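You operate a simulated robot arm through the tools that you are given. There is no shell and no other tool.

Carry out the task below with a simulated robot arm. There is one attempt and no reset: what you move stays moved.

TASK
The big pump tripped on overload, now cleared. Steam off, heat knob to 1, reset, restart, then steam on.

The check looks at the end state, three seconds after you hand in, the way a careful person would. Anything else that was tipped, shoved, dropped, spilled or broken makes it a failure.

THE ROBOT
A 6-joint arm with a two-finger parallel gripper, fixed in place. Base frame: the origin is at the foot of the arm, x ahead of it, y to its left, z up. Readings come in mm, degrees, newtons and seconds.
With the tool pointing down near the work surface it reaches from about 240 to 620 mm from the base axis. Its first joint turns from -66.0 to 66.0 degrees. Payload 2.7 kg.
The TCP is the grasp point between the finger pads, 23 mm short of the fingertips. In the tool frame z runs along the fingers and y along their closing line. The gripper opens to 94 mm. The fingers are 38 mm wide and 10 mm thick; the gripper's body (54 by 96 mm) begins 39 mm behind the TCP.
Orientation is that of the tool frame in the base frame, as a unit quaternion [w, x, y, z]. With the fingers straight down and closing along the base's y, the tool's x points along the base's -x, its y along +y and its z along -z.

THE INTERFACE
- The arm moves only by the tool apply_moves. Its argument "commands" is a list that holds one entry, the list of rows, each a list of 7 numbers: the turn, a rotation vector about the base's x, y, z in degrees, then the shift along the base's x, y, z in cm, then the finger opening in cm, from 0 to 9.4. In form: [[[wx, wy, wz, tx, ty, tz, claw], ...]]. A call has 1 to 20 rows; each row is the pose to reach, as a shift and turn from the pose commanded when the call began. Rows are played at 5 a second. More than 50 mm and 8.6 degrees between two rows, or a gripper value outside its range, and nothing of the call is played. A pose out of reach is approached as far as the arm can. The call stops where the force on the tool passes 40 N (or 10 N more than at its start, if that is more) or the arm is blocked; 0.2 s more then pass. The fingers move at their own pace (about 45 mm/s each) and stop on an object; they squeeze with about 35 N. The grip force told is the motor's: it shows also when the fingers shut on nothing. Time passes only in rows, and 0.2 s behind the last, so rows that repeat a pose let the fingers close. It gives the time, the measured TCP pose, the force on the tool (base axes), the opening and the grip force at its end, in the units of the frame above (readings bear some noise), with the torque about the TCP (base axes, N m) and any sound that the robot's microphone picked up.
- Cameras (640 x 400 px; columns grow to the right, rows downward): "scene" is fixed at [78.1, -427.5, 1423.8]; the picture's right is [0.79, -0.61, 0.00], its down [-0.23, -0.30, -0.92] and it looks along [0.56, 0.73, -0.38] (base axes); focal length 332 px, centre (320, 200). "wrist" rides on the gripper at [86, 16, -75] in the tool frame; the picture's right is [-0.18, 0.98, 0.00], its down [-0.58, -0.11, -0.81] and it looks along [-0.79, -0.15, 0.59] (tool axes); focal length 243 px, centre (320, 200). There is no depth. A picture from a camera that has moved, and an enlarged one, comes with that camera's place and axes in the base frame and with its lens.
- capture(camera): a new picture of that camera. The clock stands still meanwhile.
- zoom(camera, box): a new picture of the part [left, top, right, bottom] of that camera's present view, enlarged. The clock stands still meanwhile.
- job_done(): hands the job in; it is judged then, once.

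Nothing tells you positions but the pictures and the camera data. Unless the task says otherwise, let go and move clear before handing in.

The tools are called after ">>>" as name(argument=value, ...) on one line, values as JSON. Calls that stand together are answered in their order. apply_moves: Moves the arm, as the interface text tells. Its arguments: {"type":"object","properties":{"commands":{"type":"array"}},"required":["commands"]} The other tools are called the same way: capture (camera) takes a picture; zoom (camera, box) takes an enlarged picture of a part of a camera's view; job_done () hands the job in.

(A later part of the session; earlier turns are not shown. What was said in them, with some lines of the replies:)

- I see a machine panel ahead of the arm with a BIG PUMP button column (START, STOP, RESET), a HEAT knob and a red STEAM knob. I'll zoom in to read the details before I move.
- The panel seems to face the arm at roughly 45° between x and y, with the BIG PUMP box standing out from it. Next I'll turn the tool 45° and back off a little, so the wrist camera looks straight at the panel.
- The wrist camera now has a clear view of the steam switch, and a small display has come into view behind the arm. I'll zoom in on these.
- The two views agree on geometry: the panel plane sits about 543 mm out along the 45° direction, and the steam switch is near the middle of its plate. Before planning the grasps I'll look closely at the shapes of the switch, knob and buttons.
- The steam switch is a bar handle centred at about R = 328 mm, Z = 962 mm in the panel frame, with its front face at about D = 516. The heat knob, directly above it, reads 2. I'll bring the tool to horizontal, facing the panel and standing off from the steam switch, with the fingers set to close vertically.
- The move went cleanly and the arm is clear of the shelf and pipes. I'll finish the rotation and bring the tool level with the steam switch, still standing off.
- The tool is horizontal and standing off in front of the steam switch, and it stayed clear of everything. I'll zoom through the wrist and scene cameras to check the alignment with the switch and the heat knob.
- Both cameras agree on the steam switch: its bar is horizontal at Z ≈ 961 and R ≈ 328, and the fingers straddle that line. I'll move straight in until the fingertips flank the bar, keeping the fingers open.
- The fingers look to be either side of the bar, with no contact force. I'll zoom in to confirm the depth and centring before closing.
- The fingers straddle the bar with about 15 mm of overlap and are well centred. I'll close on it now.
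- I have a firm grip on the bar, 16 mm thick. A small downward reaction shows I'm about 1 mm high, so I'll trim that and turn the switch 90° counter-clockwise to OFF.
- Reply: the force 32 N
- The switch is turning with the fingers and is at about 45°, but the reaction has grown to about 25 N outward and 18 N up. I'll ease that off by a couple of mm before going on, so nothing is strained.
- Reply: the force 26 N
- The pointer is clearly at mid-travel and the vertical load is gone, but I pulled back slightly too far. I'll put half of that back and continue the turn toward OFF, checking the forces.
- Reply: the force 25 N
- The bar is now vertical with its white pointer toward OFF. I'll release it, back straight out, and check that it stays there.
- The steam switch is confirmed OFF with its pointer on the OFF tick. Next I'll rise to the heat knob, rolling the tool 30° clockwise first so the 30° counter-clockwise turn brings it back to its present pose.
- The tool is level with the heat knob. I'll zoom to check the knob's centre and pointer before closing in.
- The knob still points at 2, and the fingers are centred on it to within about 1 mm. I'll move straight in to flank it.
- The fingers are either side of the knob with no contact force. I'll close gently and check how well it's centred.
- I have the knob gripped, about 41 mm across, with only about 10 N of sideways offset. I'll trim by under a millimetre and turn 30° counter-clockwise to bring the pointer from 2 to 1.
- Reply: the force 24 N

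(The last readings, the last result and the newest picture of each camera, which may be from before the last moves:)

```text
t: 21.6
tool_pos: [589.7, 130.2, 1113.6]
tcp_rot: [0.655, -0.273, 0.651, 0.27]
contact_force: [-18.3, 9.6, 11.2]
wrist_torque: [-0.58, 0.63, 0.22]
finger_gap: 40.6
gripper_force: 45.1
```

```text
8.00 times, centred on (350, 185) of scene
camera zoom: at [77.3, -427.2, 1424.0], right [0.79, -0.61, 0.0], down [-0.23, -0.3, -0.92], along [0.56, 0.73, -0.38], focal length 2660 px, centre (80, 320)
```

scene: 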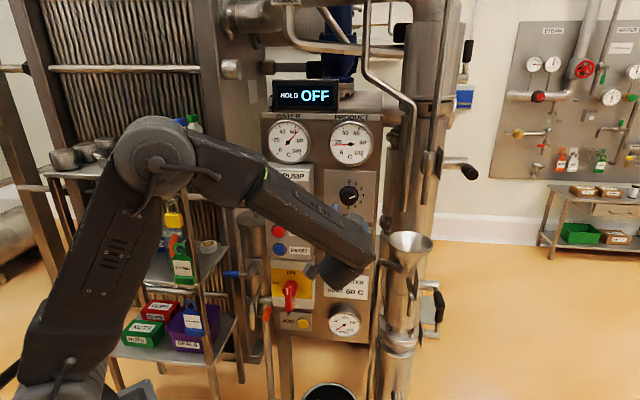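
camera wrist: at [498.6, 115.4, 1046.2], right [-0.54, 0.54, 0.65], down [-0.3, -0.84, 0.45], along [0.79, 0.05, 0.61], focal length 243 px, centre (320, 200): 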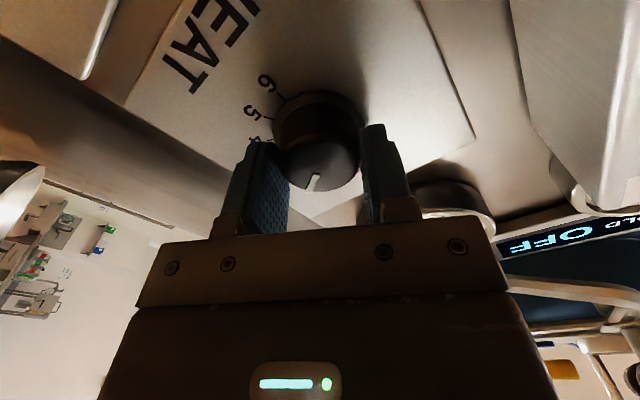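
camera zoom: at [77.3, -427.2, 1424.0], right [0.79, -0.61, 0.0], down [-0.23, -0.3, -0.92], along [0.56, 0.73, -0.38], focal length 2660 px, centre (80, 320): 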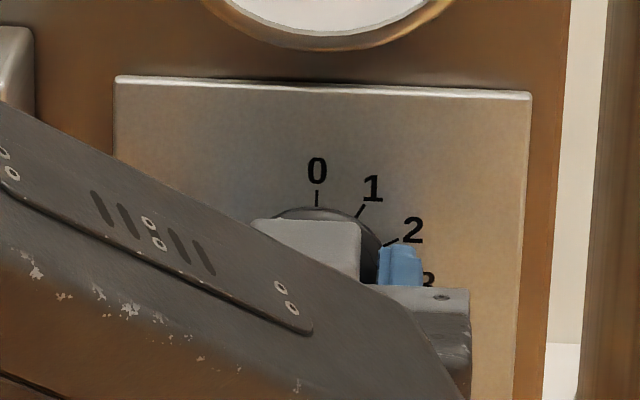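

The pointer now looks aligned with 1, with almost no residual torque about the knob axis. I'll release, back straight out and check it in the scene view.

>>> apply_moves(commands=[[[0, 0, 0, -0.07, 0.07, 0.05, 4.5], [0, 0, 0, -0.07, 0.07, 0.05, 6], [0, 0, 0, -0.07, 0.07, 0.05, 6], [0, 0, 0, -0.77, -0.63, 0.05, 6], [0, 0, 0, -2.1, -2.1, 0, 6], [0, 0, 0, -4.2, -4.2, 0, 6], [0, 0, 0, -6.4, -6.4, 0, 6], [0, 0, 0, -8.8, -8.8, 0, 6], [0, 0, 0, -8.8, -8.8, 0, 6]]])

>>> zoom(camera="scene", box=[310, 160, 390, 210])

>>> capture(camera="scene")

>>> capture(camera="wrist")

```text
t: 23.6
tool_pos: [502.5, 39.9, 1112.8]
tcp_rot: [0.653, -0.271, 0.653, 0.271]
contact_force: [0.0, 0.1, 1.0]
wrist_torque: [0.0, -0.02, -0.02]
finger_gap: 60.0
gripper_force: 0.1
```

```text
8.00 times, centred on (350, 185) of scene
camera zoom: at [78.0, -427.5, 1423.8], right [0.79, -0.61, 0.0], down [-0.23, -0.3, -0.92], along [0.56, 0.73, -0.38], focal length 2660 px, centre (80, 320)
```

zoom: 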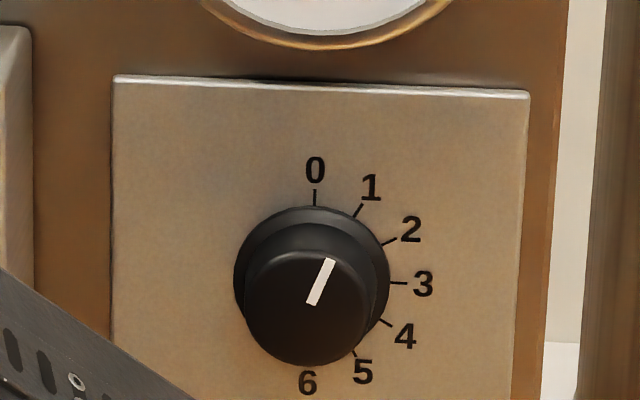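

```text
taken
```

scene: 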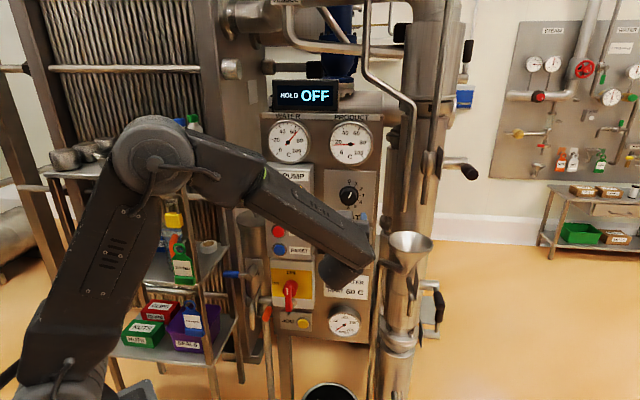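

```text
taken
camera wrist: at [438.3, -2.8, 1026.0], right [-0.69, 0.7, 0.18], down [-0.49, -0.65, 0.58], along [0.52, 0.31, 0.79], focal length 243 px, centre (320, 200)
```

wrist: 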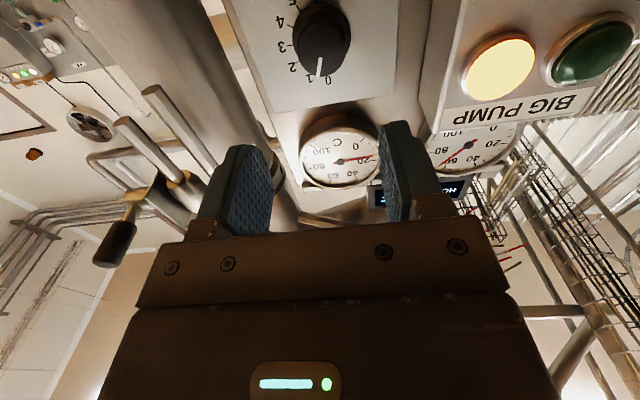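

Looking closely, the pointer appears to be somewhat past the 1 tick toward 0. I'll measure it more carefully with larger zooms from both cameras.

>>> zoom(camera="scene", box=[329, 176, 369, 201])

>>> zoom(camera="wrist", box=[260, 0, 380, 90])

```text
16.00 times, centred on (349, 188) of scene
camera zoom: at [78.0, -427.5, 1423.8], right [0.79, -0.61, 0.0], down [-0.23, -0.3, -0.92], along [0.56, 0.73, -0.38], focal length 5319 px, centre (-144, 384)
```

zoom: 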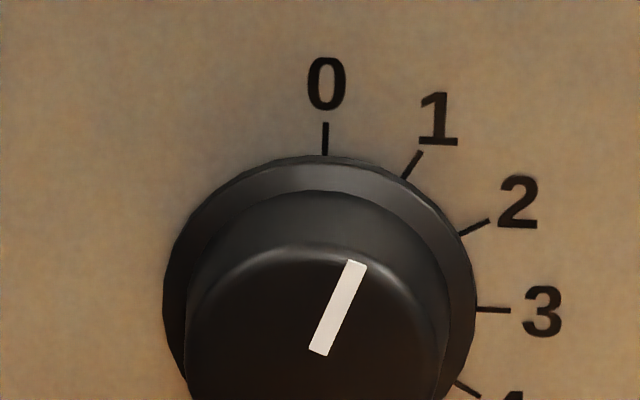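

```text
4.44 times, centred on (320, 45) of wrist
camera zoom: at [438.3, -2.8, 1026.0], right [-0.69, 0.7, 0.18], down [-0.49, -0.65, 0.58], along [0.52, 0.31, 0.79], focal length 1078 px, centre (320, 889)
```

zoom: 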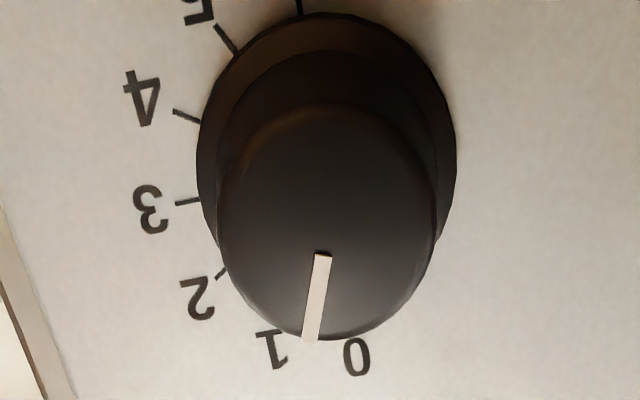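

The pointer sits at about 19° where mark 1 is at 30°. It read about 28° while I held it, so it slipped as I let go. My grip was also about 2 mm off the knob's axis, so I'll re-grip better centred and turn it back clockwise about 11°.

>>> apply_moves(commands=[[[0, 0, 0, 1.66, 1.88, -0.17, 6], [0, 0, 0, 3.43, 3.65, -0.17, 6], [0, 0, 0, 5.19, 5.41, -0.17, 6], [0, 0, 0, 6.61, 6.83, -0.17, 6], [0, 0, 0, 7.5, 7.7, -0.17, 6], [0, 0, 0, 8.1, 8.3, -0.17, 6], [0, 0, 0, 8.5, 8.7, -0.17, 6], [0, 0, 0, 8.7, 8.9, -0.17, 6], [0, 0, 0, 8.7, 8.9, -0.17, 6]]])

>>> zoom(camera="wrist", box=[220, 70, 420, 220])

```text
t: 25.6
tool_pos: [590.5, 131.9, 1111.9]
tcp_rot: [0.653, -0.27, 0.654, 0.27]
contact_force: [-0.6, -0.5, -0.6]
wrist_torque: [0.03, -0.01, -0.01]
finger_gap: 60.3
gripper_force: 0.1
```

```text
2.67 times, centred on (320, 145) of wrist
camera zoom: at [526.1, 88.4, 1024.6], right [-0.69, 0.7, 0.18], down [-0.49, -0.65, 0.58], along [0.52, 0.31, 0.79], focal length 647 px, centre (320, 347)
```

zoom: 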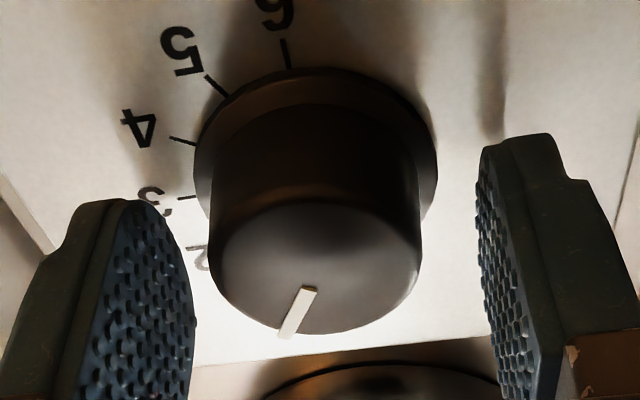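

The fingers are around the knob again without touching it, but this close-up seems to give a different pointer angle from the far views. I'll take a larger zoom before gripping.

>>> zoom(camera="wrist", box=[270, 90, 370, 205])

>>> zoom(camera="scene", box=[310, 165, 390, 215])

```text
3.48 times, centred on (320, 148) of wrist
camera zoom: at [526.1, 88.4, 1024.6], right [-0.69, 0.7, 0.18], down [-0.49, -0.65, 0.58], along [0.52, 0.31, 0.79], focal length 844 px, centre (320, 383)
```

zoom: 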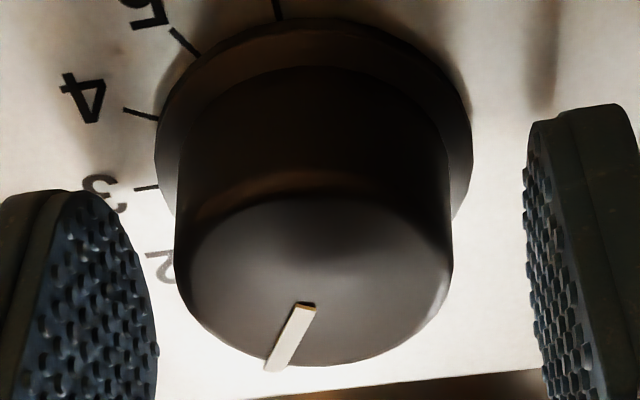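

```text
8.00 times, centred on (350, 190) of scene
camera zoom: at [78.1, -427.5, 1423.8], right [0.79, -0.61, 0.0], down [-0.23, -0.3, -0.92], along [0.56, 0.73, -0.38], focal length 2660 px, centre (80, 280)
```

zoom: 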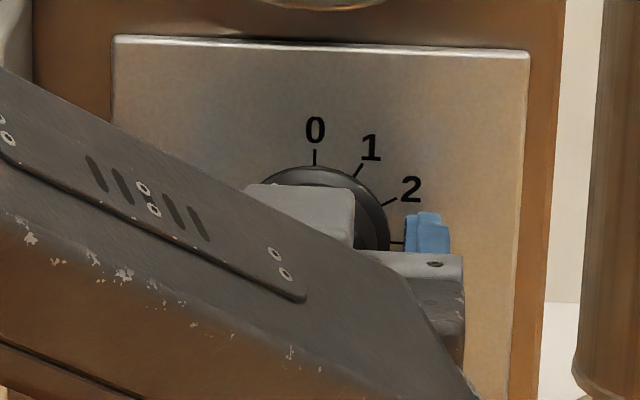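

The close-up gives about 27° while the scene view gave about 19°, and I don't want to turn the knob on a wrong reading. I'll back off part way without touching it and compare both cameras at the same moment.

>>> apply_moves(commands=[[[0, 0, 0, -1.5, -1.5, 0, 6], [0, 0, 0, -3, -3, 0, 6], [0, 0, 0, -4.5, -4.5, 0, 6], [0, 0, 0, -6, -6, 0, 6], [0, 0, 0, -6, -6, 0, 6]]])

>>> zoom(camera="wrist", box=[270, 0, 370, 115])

>>> zoom(camera="scene", box=[329, 176, 369, 206])

```text
t: 26.8
tool_pos: [529.1, 70.2, 1110.8]
tcp_rot: [0.653, -0.271, 0.653, 0.27]
contact_force: [-0.3, -0.6, -0.1]
wrist_torque: [-0.03, 0.01, -0.04]
finger_gap: 59.7
gripper_force: 0.0
```

```text
3.48 times, centred on (320, 58) of wrist
camera zoom: at [464.9, 26.8, 1024.5], right [-0.69, 0.7, 0.18], down [-0.49, -0.65, 0.58], along [0.52, 0.31, 0.79], focal length 844 px, centre (320, 696)
```

zoom: 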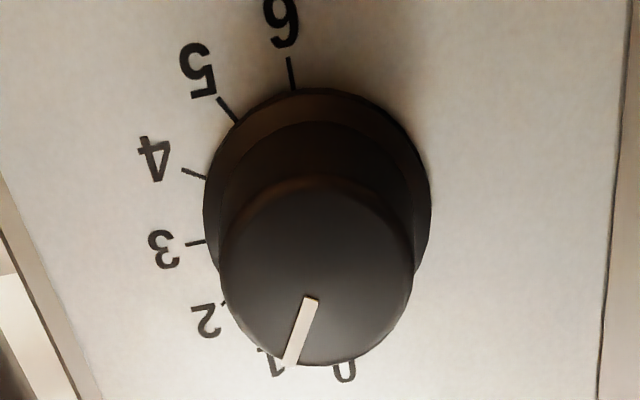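

```text
13.33 times, centred on (349, 191) of scene
camera zoom: at [78.1, -427.5, 1423.8], right [0.79, -0.61, 0.0], down [-0.23, -0.3, -0.92], along [0.56, 0.73, -0.38], focal length 4433 px, centre (-67, 320)
```

zoom: 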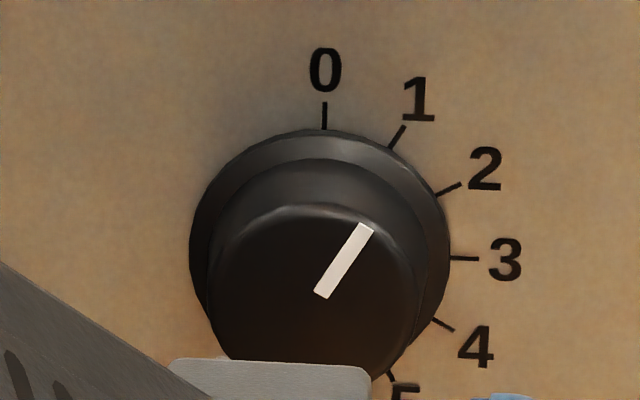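

The knob had not settled when I looked before. It now points exactly at 30°, which is mark 1, so it has clicked into its detent. Next I'll back off, close the fingers, and move across to stand off in front of the blue RESET button.

>>> apply_moves(commands=[[[0, 0, 0, -1.2, -1.2, 0, 6], [0, 0, 0, -2.4, -2.4, 0, 4], [0, 0, 0, -3.91, -0.89, -1.71, 2], [0, 0, 0, -5.43, 0.63, -3.43, 0], [0, 0, 0, -6.94, 2.14, -5.14, 0], [0, 0, 0, -8.45, 3.65, -6.85, 0], [0, 0, 0, -9.96, 5.16, -8.56, 0], [0, 0, 0, -11.48, 6.68, -10.28, 0], [0, 0, 0, -12.99, 8.19, -11.99, 0], [0, 0, 0, -14.5, 9.7, -13.7, 0], [0, 0, 0, -14.5, 9.7, -13.7, 0], [0, 0, 0, -14.5, 9.7, -13.7, 0]]])

>>> capture(camera="wrist")

>>> capture(camera="scene")

>>> zoom(camera="scene", box=[310, 160, 390, 270])

```text
t: 29.4
tool_pos: [385.5, 165.4, 975.5]
tcp_rot: [0.652, -0.269, 0.654, 0.271]
contact_force: [0.1, 0.1, -0.2]
wrist_torque: [-0.02, -0.03, 0.01]
finger_gap: 0.0
gripper_force: 35.1
out of reach, approached as far as the arm can: row 10
```

```text
taken
camera wrist: at [321.9, 122.8, 888.6], right [-0.7, 0.69, 0.19], down [-0.49, -0.65, 0.58], along [0.53, 0.31, 0.79], focal length 243 px, centre (320, 200)
```

wrist: 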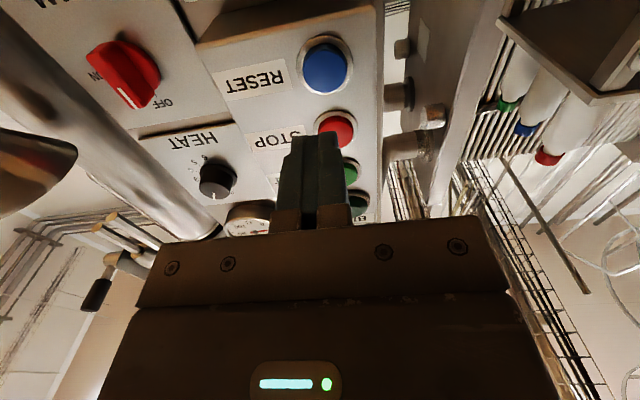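

```text
taken
```

scene: 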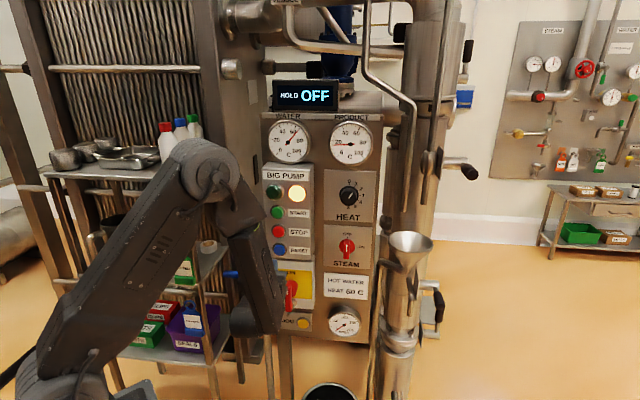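

```text
3.64 times, centred on (350, 215) of scene
camera zoom: at [78.1, -427.5, 1423.8], right [0.79, -0.61, 0.0], down [-0.23, -0.3, -0.92], along [0.56, 0.73, -0.38], focal length 1209 px, centre (211, 146)
```

zoom: 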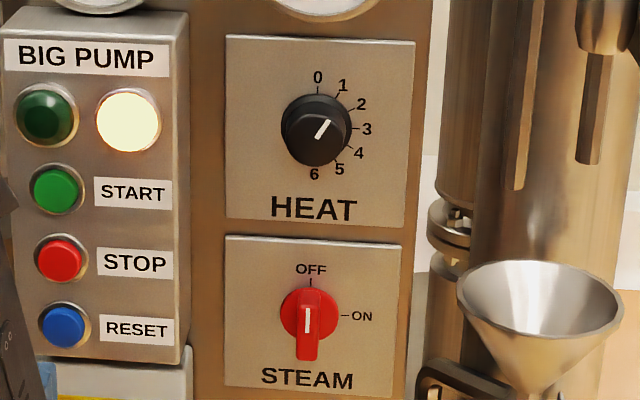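

The arm is standing off in front of RESET with the fingers closed. The heat knob is confirmed at 1 and steam at OFF. I'll zoom in to line up precisely with the blue button.

>>> zoom(camera="wrist", box=[200, 0, 400, 150])

>>> zoom(camera="scene", box=[255, 200, 325, 290])

```text
2.67 times, centred on (300, 75) of wrist
camera zoom: at [321.9, 122.8, 888.6], right [-0.7, 0.69, 0.19], down [-0.49, -0.65, 0.58], along [0.53, 0.31, 0.79], focal length 647 px, centre (373, 533)
```

zoom: 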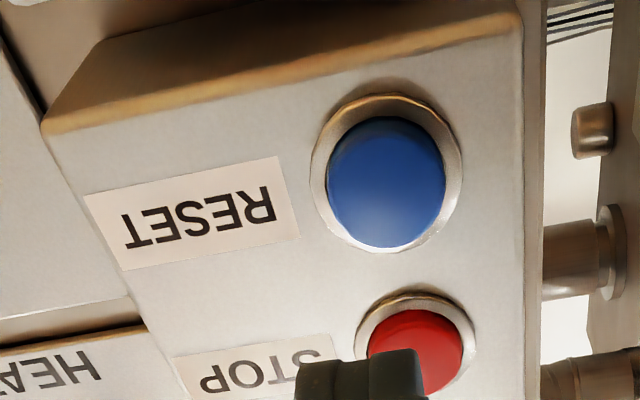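

```text
4.44 times, centred on (290, 245) of scene
camera zoom: at [78.1, -427.5, 1423.8], right [0.79, -0.61, 0.0], down [-0.23, -0.3, -0.92], along [0.56, 0.73, -0.38], focal length 1478 px, centre (453, 0)
```

zoom: 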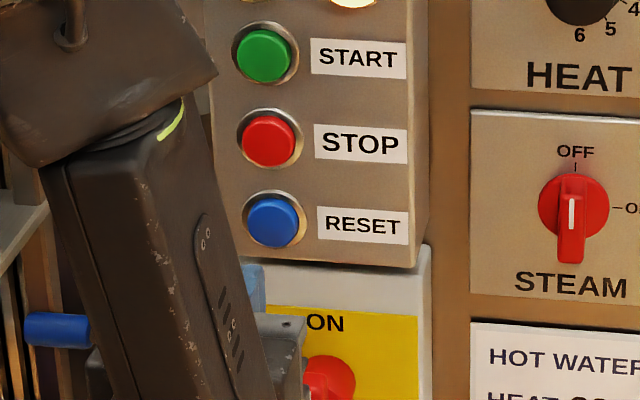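

The button centre triangulates to about R = 153.5, Z = 971, with its face near D = 482. I'll approach to just short of it, check, then press slowly.

>>> apply_moves(commands=[[[0, 0, 0, 1.35, 1.49, -0.25, 0], [0, 0, 0, 2.76, 2.9, -0.25, 0], [0, 0, 0, 3.6, 3.74, -0.25, 0], [0, 0, 0, 4.1, 4.24, -0.25, 0], [0, 0, 0, 4.1, 4.24, -0.25, 0]]])

>>> capture(camera="wrist")

>>> zoom(camera="scene", box=[255, 200, 325, 290])

```text
t: 30.6
tool_pos: [425.9, 209.7, 970.5]
tcp_rot: [0.653, -0.27, 0.653, 0.27]
contact_force: [0.4, -0.4, 0.0]
wrist_torque: [-0.02, 0.02, 0.02]
finger_gap: 0.0
gripper_force: 35.6
```

```text
taken
camera wrist: at [362.2, 166.9, 884.0], right [-0.69, 0.7, 0.18], down [-0.49, -0.65, 0.58], along [0.52, 0.31, 0.79], focal length 243 px, centre (320, 200)
```

wrist: 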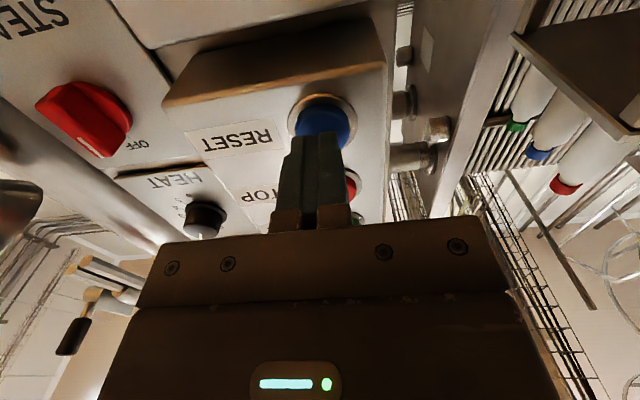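

```text
4.44 times, centred on (290, 245) of scene
camera zoom: at [78.1, -427.5, 1423.8], right [0.79, -0.61, 0.0], down [-0.23, -0.3, -0.92], along [0.56, 0.73, -0.38], focal length 1478 px, centre (453, 0)
```

zoom: 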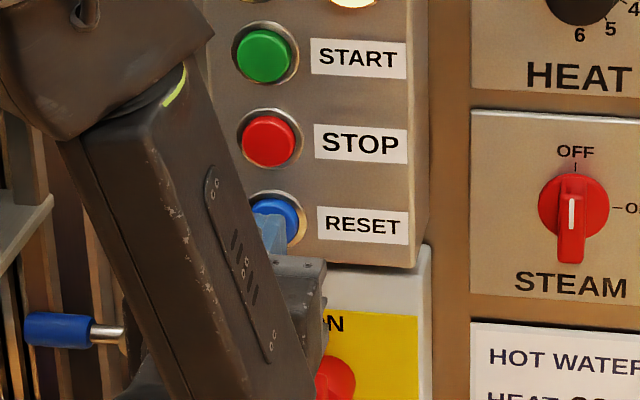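

The fingertips are about 10 mm short of RESET and lined up with it. Now a slow press.

>>> apply_moves(commands=[[[0, 0, 0, 0.28, 0.28, 0, 0], [0, 0, 0, 0.5, 0.5, 0, 0], [0, 0, 0, 0.64, 0.64, 0, 0], [0, 0, 0, 0.78, 0.78, 0, 0], [0, 0, 0, 0.92, 0.92, 0, 0], [0, 0, 0, 1.06, 1.06, 0, 0]]])

>>> zoom(camera="scene", box=[255, 170, 325, 260])

>>> zoom(camera="wrist", box=[240, 60, 400, 180])

```text
t: 32.0
tool_pos: [436.9, 220.5, 970.7]
tcp_rot: [0.654, -0.27, 0.653, 0.27]
contact_force: [-15.5, -11.1, 4.7]
wrist_torque: [0.01, -0.08, 0.06]
finger_gap: 0.0
gripper_force: 35.0
heard: click
```

```text
4.44 times, centred on (290, 215) of scene
camera zoom: at [77.5, -427.9, 1423.7], right [0.79, -0.61, 0.0], down [-0.23, -0.3, -0.92], along [0.56, 0.73, -0.38], focal length 1478 px, centre (453, 133)
```

zoom: 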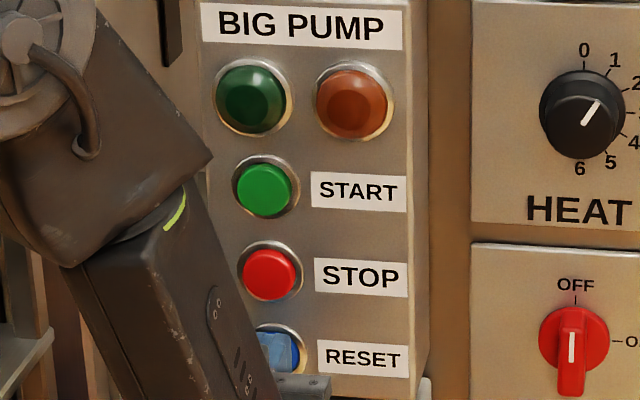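

```text
3.33 times, centred on (320, 120) of wrist
camera zoom: at [372.2, 177.3, 884.6], right [-0.69, 0.7, 0.18], down [-0.49, -0.65, 0.58], along [0.52, 0.31, 0.79], focal length 809 px, centre (320, 467)
```

zoom: 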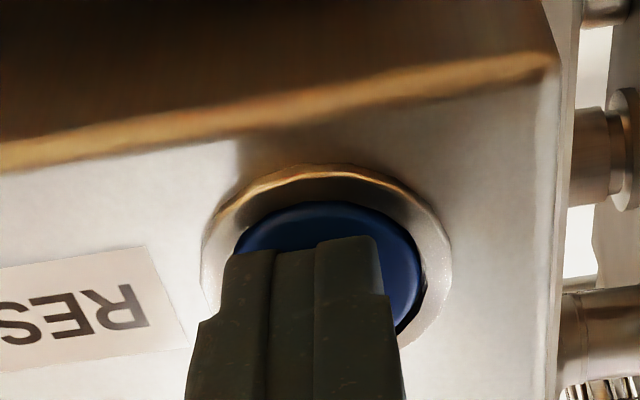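

RESET clicked and the fault lamp has gone out. I'll back off, rise to the START button two positions up, and stop just short of it.

>>> apply_moves(commands=[[[0, 0, 0, -0.7, -0.7, 0, 0], [0, 0, 0, -1.8, -1.8, 0, 0], [0, 0, 0, -2.83, -2.83, 0, 0], [0, 0, 0, -2.83, -2.83, 2.5, 0], [0, 0, 0, -2.83, -2.83, 5, 0], [0, 0, 0, -2.83, -2.83, 7.5, 0], [0, 0, 0, -2.83, -2.83, 9.5, 0], [0, 0, 0, -2.83, -2.83, 10.66, 0], [0, 0, 0, -2.83, -2.83, 10.66, 0], [0, 0, 0, -2.83, -2.83, 10.66, 0]]])

>>> capture(camera="wrist")

>>> capture(camera="scene")

>>> zoom(camera="scene", box=[245, 160, 325, 270])

```text
t: 34.2
tool_pos: [407.5, 191.8, 1078.8]
tcp_rot: [0.654, -0.271, 0.653, 0.27]
contact_force: [0.1, 0.9, 0.5]
wrist_torque: [-0.03, 0.01, 0.02]
finger_gap: 0.0
gripper_force: 35.4
```

```text
taken
camera wrist: at [344.3, 148.5, 992.2], right [-0.69, 0.7, 0.18], down [-0.49, -0.65, 0.58], along [0.52, 0.31, 0.79], focal length 243 px, centre (320, 200)
```

wrist: 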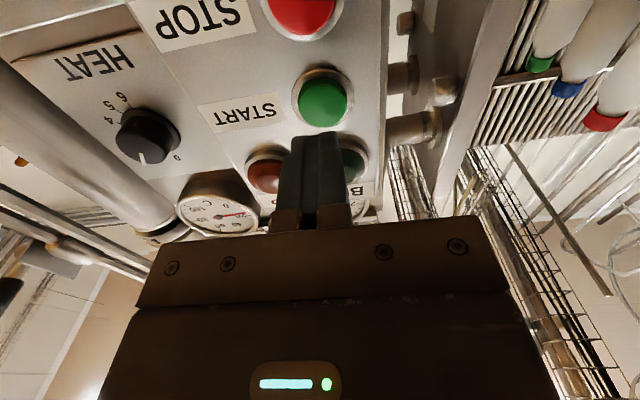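

```text
taken
```

scene: 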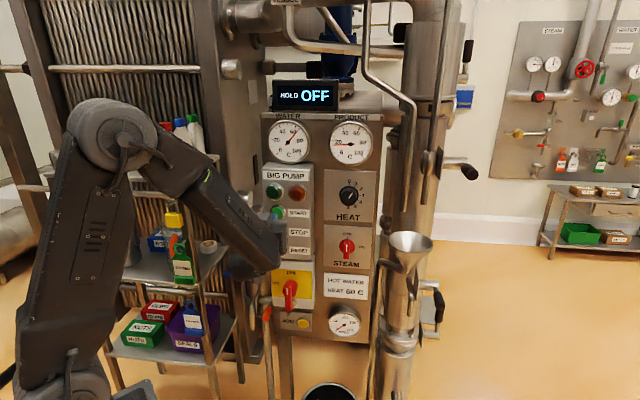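

```text
3.64 times, centred on (285, 215) of scene
camera zoom: at [78.1, -427.5, 1423.8], right [0.79, -0.61, 0.0], down [-0.23, -0.3, -0.92], along [0.56, 0.73, -0.38], focal length 1209 px, centre (447, 146)
```

zoom: 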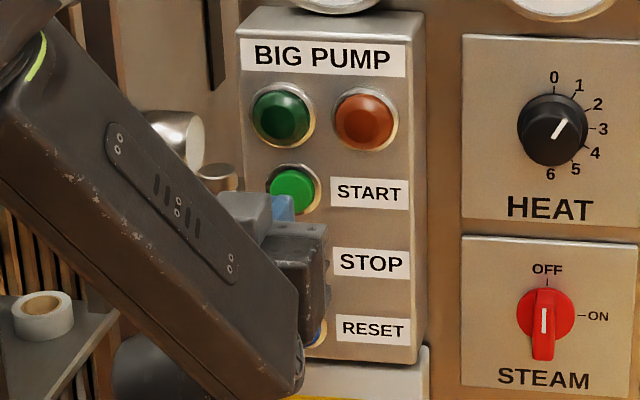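

I'm lined up with START, with the pump box showing no fault, heat at 1 and steam off. I'll approach and press slowly.

>>> apply_moves(commands=[[[0, 0, 0, 0.9, 0.9, 0, 0], [0, 0, 0, 1.7, 1.7, 0, 0], [0, 0, 0, 2.05, 2.05, 0, 0], [0, 0, 0, 2.3, 2.3, 0, 0], [0, 0, 0, 2.47, 2.47, 0, 0], [0, 0, 0, 2.61, 2.61, 0, 0], [0, 0, 0, 2.75, 2.75, 0, 0], [0, 0, 0, 2.85, 2.85, 0, 0]]])

>>> zoom(camera="scene", box=[245, 160, 325, 270])

>>> capture(camera="scene")

```text
t: 36.0
tool_pos: [437.8, 220.3, 1078.3]
tcp_rot: [0.654, -0.27, 0.653, 0.27]
contact_force: [-14.0, -15.1, 7.2]
wrist_torque: [0.11, -0.03, -0.02]
finger_gap: 0.0
gripper_force: 35.1
heard: click
```

```text
3.64 times, centred on (285, 215) of scene
camera zoom: at [77.5, -428.0, 1423.7], right [0.79, -0.61, 0.0], down [-0.23, -0.3, -0.92], along [0.56, 0.73, -0.38], focal length 1209 px, centre (447, 146)
```

zoom: 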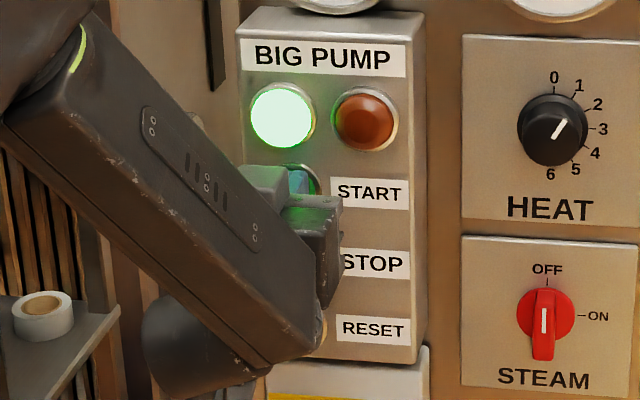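

```text
taken
```

scene: 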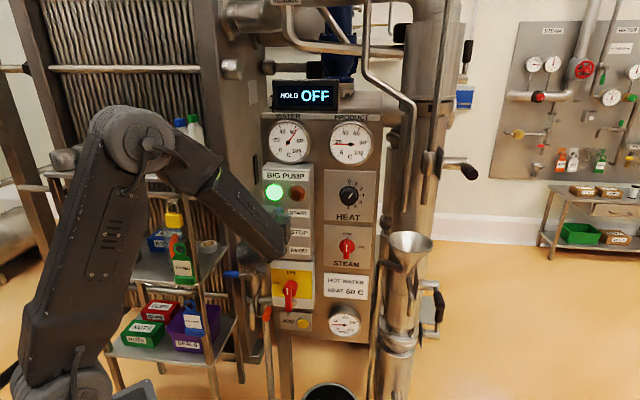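

START clicked: the green run lamp is lit and the flow meter is rising. I'll back off and go to the steam switch, fingers horizontal around the vertical bar, to turn it back to ON.

>>> apply_moves(commands=[[[0, 0, 0, -0.7, -0.7, 0, 0], [0, 0, 0, -1.8, -1.8, 0, 0], [0, 0, 0, -2.83, -2.83, 0, 0], [0, 0, 0, -1.59, -4.3, -1.3, 0], [0, 0, 0, -0.36, -5.77, -2.6, 0], [0, 0, 0, 0.88, -7.24, -3.9, 0], [0, 0, 0, 2.11, -8.71, -5.2, 0], [0, 0, 0, 3.35, -10.18, -6.5, 1], [0, 0, 0, 4.58, -11.66, -7.8, 2], [0, 0, 0, 5.82, -13.13, -9.1, 3], [0, 0, 0, 7.05, -14.6, -10.4, 4], [0, 0, 0, 8.29, -16.07, -11.7, 4.2], [0, 0, 0, 8.29, -16.07, -11.7, 4.2], [0, 0, 0, 8.29, -16.07, -11.7, 4.2]]])

>>> capture(camera="wrist")

>>> capture(camera="scene")

>>> zoom(camera="wrist", box=[240, 0, 400, 120])

```text
t: 39.0
tool_pos: [519.0, 59.4, 960.5]
tcp_rot: [0.653, -0.271, 0.653, 0.271]
contact_force: [0.1, -0.1, 0.2]
wrist_torque: [0.02, 0.01, 0.03]
finger_gap: 41.8
gripper_force: 0.0
```

```text
taken
camera wrist: at [455.4, 16.3, 873.7], right [-0.69, 0.7, 0.18], down [-0.49, -0.65, 0.58], along [0.52, 0.31, 0.79], focal length 243 px, centre (320, 200)
```

wrist: 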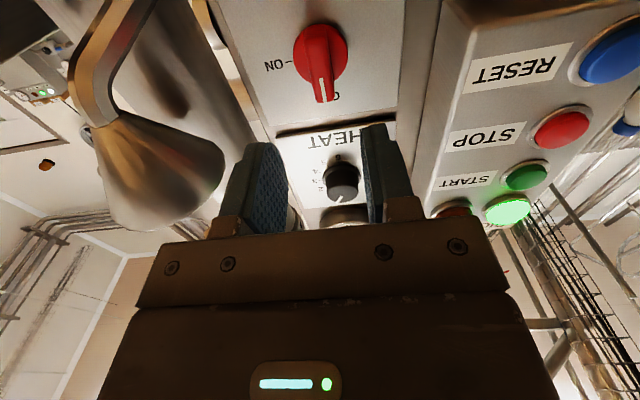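

```text
taken
```

scene: 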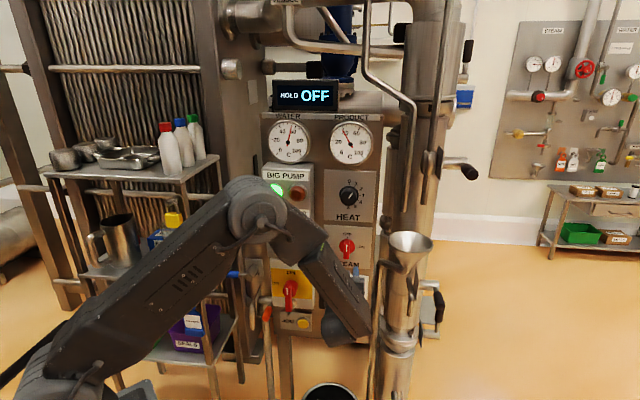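

```text
3.33 times, centred on (320, 60) of wrist
camera zoom: at [455.4, 16.3, 873.7], right [-0.69, 0.7, 0.18], down [-0.49, -0.65, 0.58], along [0.52, 0.31, 0.79], focal length 809 px, centre (320, 667)
```

zoom: 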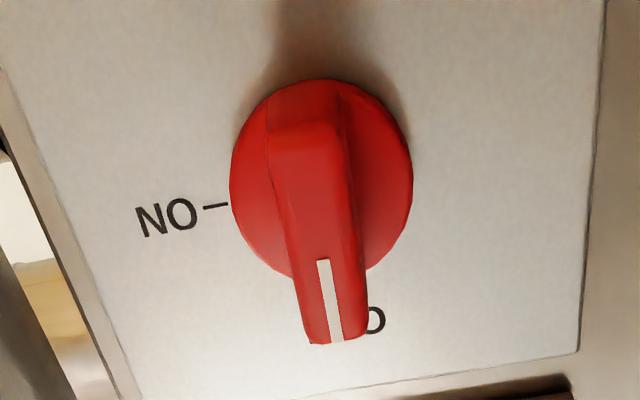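

I'm standing off in front of the steam switch, still at OFF, with the run lamp on. I'll advance to straddle the bar and close.

>>> apply_moves(commands=[[[0, 0, 0, 1.7, 1.7, 0, 4.2], [0, 0, 0, 3.4, 3.4, 0, 4.2], [0, 0, 0, 4.8, 4.8, 0, 4.2], [0, 0, 0, 5.8, 5.8, 0, 4.2], [0, 0, 0, 6.4, 6.4, 0, 4.2], [0, 0, 0, 6.75, 6.75, 0, 4.2], [0, 0, 0, 6.75, 6.75, 0, 4.2], [0, 0, 0, 6.75, 6.75, 0, 4.2]]])

>>> zoom(camera="wrist", box=[220, 70, 420, 220])

```text
t: 40.8
tool_pos: [586.1, 127.0, 960.8]
tcp_rot: [0.653, -0.271, 0.653, 0.271]
contact_force: [0.0, -0.3, 0.0]
wrist_torque: [-0.01, 0.02, 0.0]
finger_gap: 42.0
gripper_force: 0.0
```

```text
2.67 times, centred on (320, 145) of wrist
camera zoom: at [523.0, 85.1, 875.1], right [-0.69, 0.7, 0.18], down [-0.49, -0.65, 0.58], along [0.52, 0.31, 0.79], focal length 647 px, centre (320, 347)
```

zoom: 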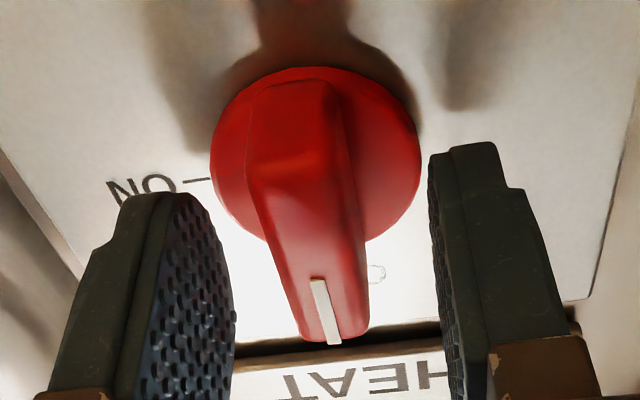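

The bar is centred between the open fingers with no contact. I'll close on it now.

>>> apply_moves(commands=[[[0, 0, 0, 0, 0, 0, 3], [0, 0, 0, 0, 0, 0, 2], [0, 0, 0, 0, 0, 0, 1], [0, 0, 0, 0, 0, 0, 0.5], [0, 0, 0, 0, 0, 0, 0.5]]])

```text
t: 42.0
tool_pos: [587.8, 127.2, 961.8]
tcp_rot: [0.653, -0.272, 0.653, 0.27]
contact_force: [8.3, -3.7, -1.0]
wrist_torque: [-0.24, 0.28, -0.03]
finger_gap: 16.0
gripper_force: 45.2
```

Good grip with only about 8 N of offset. I'll trim slightly and turn clockwise toward ON, half-way first.

>>> apply_moves(commands=[[[0, 0, 0, 0.05, -0.05, 0, 0.5], [5.3, 5.3, 0, 0.05, -0.05, 0, 0.5], [10.61, 10.61, 0, 0.05, -0.05, 0, 0.5], [15.91, 15.91, 0, 0.05, -0.05, 0, 0.5], [21.21, 21.21, 0, 0.05, -0.05, 0, 0.5], [26.52, 26.52, 0, 0.05, -0.05, 0, 0.5], [31.82, 31.82, 0, 0.05, -0.05, 0, 0.5]]])

>>> zoom(camera="wrist", box=[220, 70, 420, 220])

```text
t: 43.6
tool_pos: [587.2, 126.4, 961.9]
tcp_rot: [0.499, 0.001, 0.707, 0.501]
contact_force: [-15.0, -6.8, 2.9]
wrist_torque: [0.74, -0.74, -0.86]
finger_gap: 15.8
gripper_force: 44.5
```

```text
2.67 times, centred on (320, 145) of wrist
camera zoom: at [483.9, 124.1, 911.9], right [-0.4, 0.4, 0.83], down [-0.22, -0.92, 0.33], along [0.89, -0.05, 0.45], focal length 647 px, centre (320, 347)
```

zoom: 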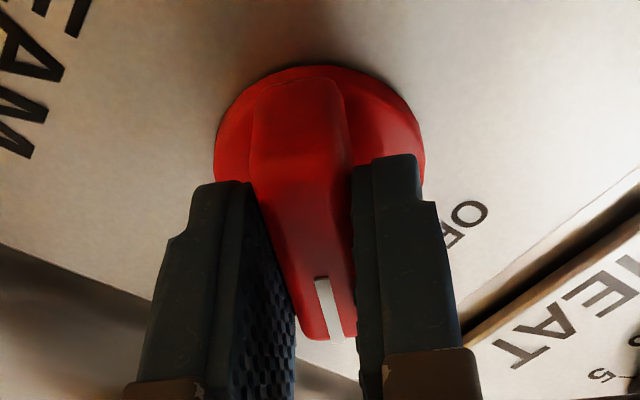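

Half-way with moderate forces. I'll continue the remaining 45° to ON.

>>> apply_moves(commands=[[[5.3, 5.3, 0, -0.03, -0.03, 0, 0.5], [10.61, 10.61, 0, -0.03, -0.03, 0, 0.5], [15.91, 15.91, 0, -0.03, -0.03, 0, 0.5], [21.21, 21.21, 0, -0.03, -0.03, 0, 0.5], [26.52, 26.52, 0, -0.03, -0.03, -0.03, 0.5], [31.82, 31.82, 0, -0.03, -0.03, -0.05, 0.5], [31.82, 31.82, 0, -0.03, -0.03, -0.05, 0.5]]])

>>> zoom(camera="wrist", box=[220, 70, 420, 220])

>>> capture(camera="scene")

```text
t: 45.2
tool_pos: [589.0, 126.5, 960.6]
tcp_rot: [0.27, 0.27, 0.653, 0.654]
contact_force: [10.0, 3.1, 3.6]
wrist_torque: [0.01, -0.01, 0.94]
finger_gap: 15.9
gripper_force: 45.2
```

```text
2.67 times, centred on (320, 145) of wrist
camera zoom: at [474.3, 133.6, 977.0], right [0.13, -0.13, 0.98], down [-0.16, -0.98, -0.11], along [0.98, -0.14, -0.15], focal length 647 px, centre (320, 347)
```

zoom: 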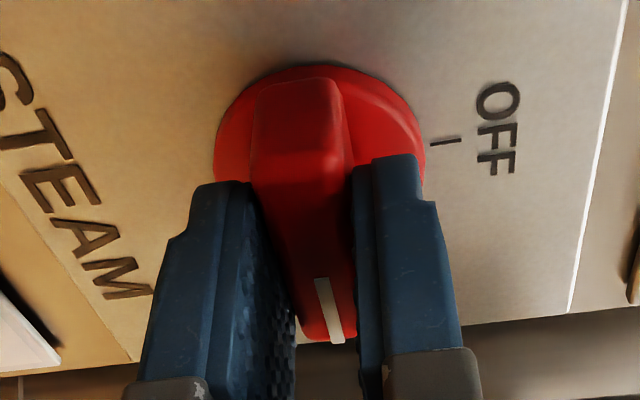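

```text
taken
```

scene: 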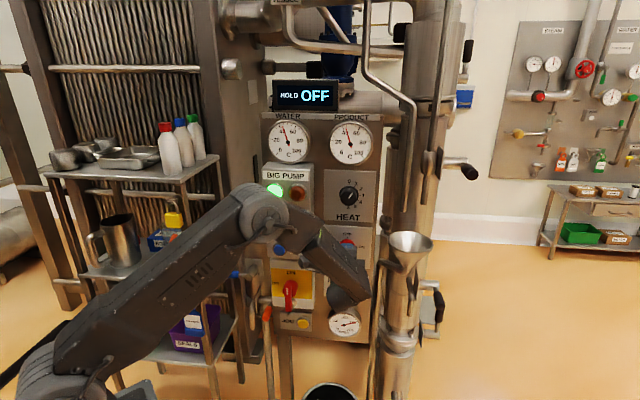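

The bar is horizontal again with its pointer to ON. I'll release it, back straight out well clear of the panel, and check the final state.

>>> apply_moves(commands=[[[0, 0, 0, 0, 0, 0, 2], [0, 0, 0, 0, 0, 0, 3.5], [0, 0, 0, 0, 0, 0, 4.2], [0, 0, 0, -0.7, -0.7, 0, 4.2], [0, 0, 0, -2.1, -2.1, 0, 4.2], [0, 0, 0, -4.2, -4.2, 0, 4.2], [0, 0, 0, -6.4, -6.4, 0, 4.2], [0, 0, 0, -8.8, -8.8, 0, 4.2], [0, 0, 0, -11, -11, 0, 4.2], [0, 0, 0, -11, -11, 0, 4.2], [0, 0, 0, -11, -11, 0, 4.2]]])

>>> capture(camera="scene")

>>> zoom(camera="scene", box=[250, 60, 400, 165])

>>> zoom(camera="scene", box=[300, 160, 400, 265])

```text
t: 47.6
tool_pos: [476.4, 15.2, 960.1]
tcp_rot: [0.271, 0.27, 0.653, 0.653]
contact_force: [0.0, 0.3, -0.7]
wrist_torque: [0.0, 0.0, 0.02]
finger_gap: 41.9
gripper_force: 0.0
```

```text
taken
```

scene: 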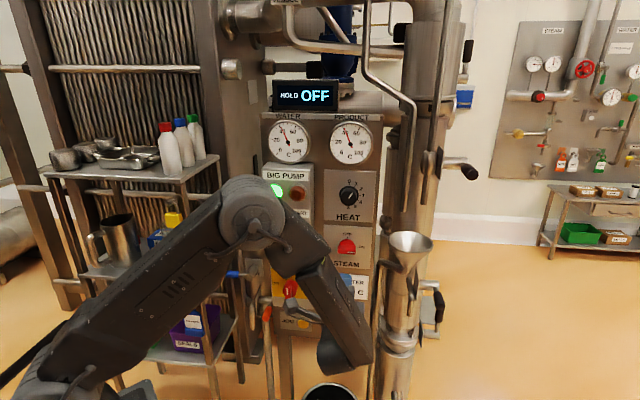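

```text
3.81 times, centred on (325, 112) of scene
camera zoom: at [78.1, -427.5, 1423.8], right [0.79, -0.61, 0.0], down [-0.23, -0.3, -0.92], along [0.56, 0.73, -0.38], focal length 1266 px, centre (301, 533)
```

zoom: 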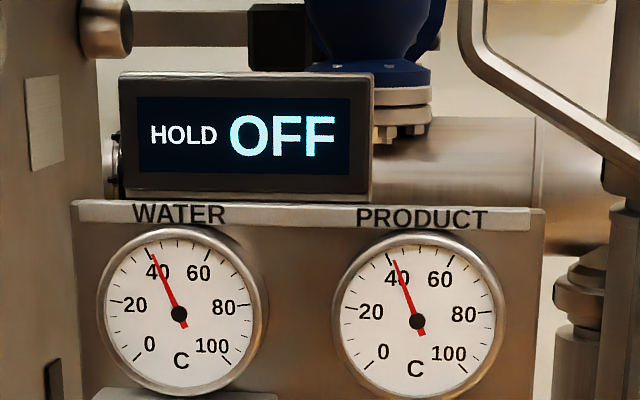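

```text
3.81 times, centred on (350, 212) of scene
camera zoom: at [78.1, -427.5, 1423.8], right [0.79, -0.61, 0.0], down [-0.23, -0.3, -0.92], along [0.56, 0.73, -0.38], focal length 1266 px, centre (206, 152)
```

zoom: 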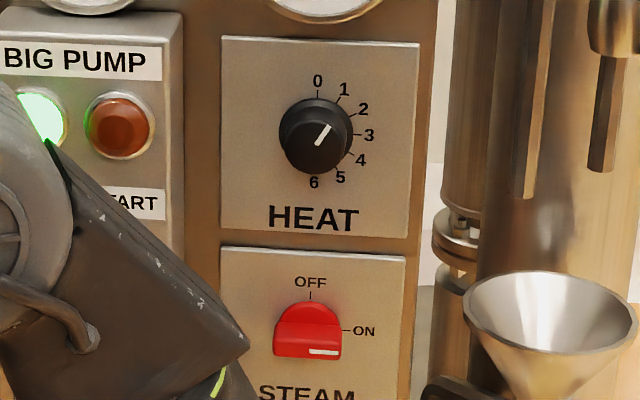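

Steam is ON, heat is at 1, and the pump's green run lamp is lit. I'll wait a few seconds clear of the panel to be sure everything stays settled and the pump doesn't trip again.

>>> apply_moves(commands=[[[0, 0, 0, -0.5, -0.5, 0, 4.2], [0, 0, 0, -0.5, -0.5, 0, 4.2], [0, 0, 0, -0.5, -0.5, 0, 4.2], [0, 0, 0, -0.5, -0.5, 0, 4.2], [0, 0, 0, -0.5, -0.5, 0, 4.2], [0, 0, 0, -0.5, -0.5, 0, 4.2], [0, 0, 0, -0.5, -0.5, 0, 4.2], [0, 0, 0, -0.5, -0.5, 0, 4.2], [0, 0, 0, -0.5, -0.5, 0, 4.2], [0, 0, 0, -0.5, -0.5, 0, 4.2], [0, 0, 0, -0.5, -0.5, 0, 4.2], [0, 0, 0, -0.5, -0.5, 0, 4.2], [0, 0, 0, -0.5, -0.5, 0, 4.2], [0, 0, 0, -0.5, -0.5, 0, 4.2], [0, 0, 0, -0.5, -0.5, 0, 4.2], [0, 0, 0, -0.5, -0.5, 0, 4.2], [0, 0, 0, -0.5, -0.5, 0, 4.2], [0, 0, 0, -0.5, -0.5, 0, 4.2], [0, 0, 0, -0.5, -0.5, 0, 4.2], [0, 0, 0, -0.5, -0.5, 0, 4.2]]])

>>> zoom(camera="scene", box=[250, 100, 400, 195])

>>> zoom(camera="scene", box=[310, 165, 390, 265])

>>> capture(camera="wrist")

```text
t: 51.8
tool_pos: [471.2, 11.0, 961.3]
tcp_rot: [0.272, 0.27, 0.653, 0.653]
contact_force: [-0.4, -0.7, -0.7]
wrist_torque: [0.01, 0.01, 0.03]
finger_gap: 42.0
gripper_force: 0.1
```

```text
4.21 times, centred on (325, 148) of scene
camera zoom: at [78.1, -427.5, 1423.8], right [0.79, -0.61, 0.0], down [-0.23, -0.3, -0.92], along [0.56, 0.73, -0.38], focal length 1400 px, centre (299, 421)
```

zoom: 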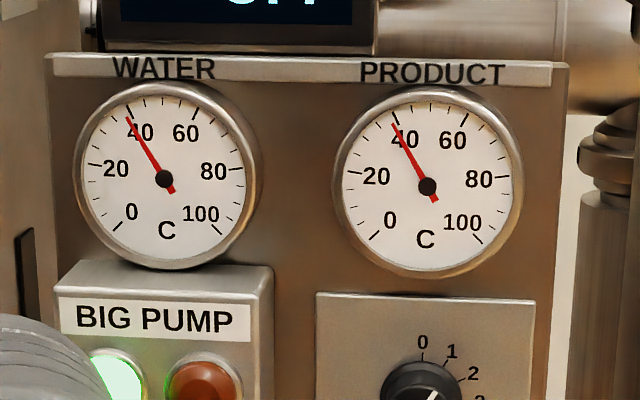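

```text
4.00 times, centred on (350, 215) of scene
camera zoom: at [78.1, -427.5, 1423.8], right [0.79, -0.61, 0.0], down [-0.23, -0.3, -0.92], along [0.56, 0.73, -0.38], focal length 1330 px, centre (200, 140)
```

zoom: 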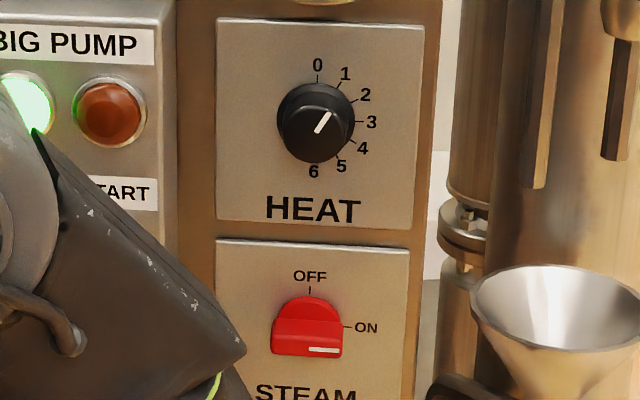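

```text
taken
camera wrist: at [358.2, 17.7, 976.9], right [0.13, -0.13, 0.98], down [-0.16, -0.98, -0.11], along [0.98, -0.14, -0.15], focal length 243 px, centre (320, 200)
```

wrist: 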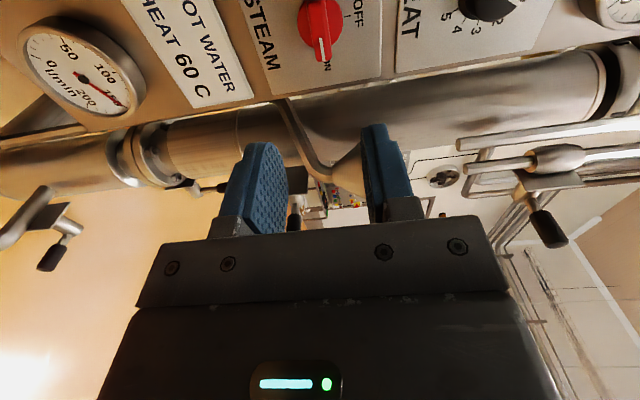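

Everything has settled: the pump is running (green lamp lit, fault lamp out, flow at about 150 l/min). The heat knob is at 1, steam is ON, and the temperatures are steady near 40 °C. The arm is clear and nothing else has moved, so I'm handing in.

>>> job_done()

```text
The job is handed in.
```

The big pump is running again and steam is back on. I did the steps in your order, and the job is handed in; I haven't seen the check's result.

- **Steam off:** I turned the switch to OFF, and it stayed there until the last step.
- **Heat knob:** it was at 2 and is now at 1. It took a few seconds to settle after I let go, then pointed exactly at the 1 mark and stayed there.
- **Reset:** the button clicked and the fault lamp went out.
- **Restart:** the START button clicked and the green run lamp came on. Flow was about 150 l/min at the last look.
- **Steam on:** the switch is back at ON.

I waited about four seconds after the last step, and the pump did not trip again. Water and product both read about 40 °C. The HOLD display read OFF the whole time. The arm is clear of the panel, and I saw nothing else knocked or moved.
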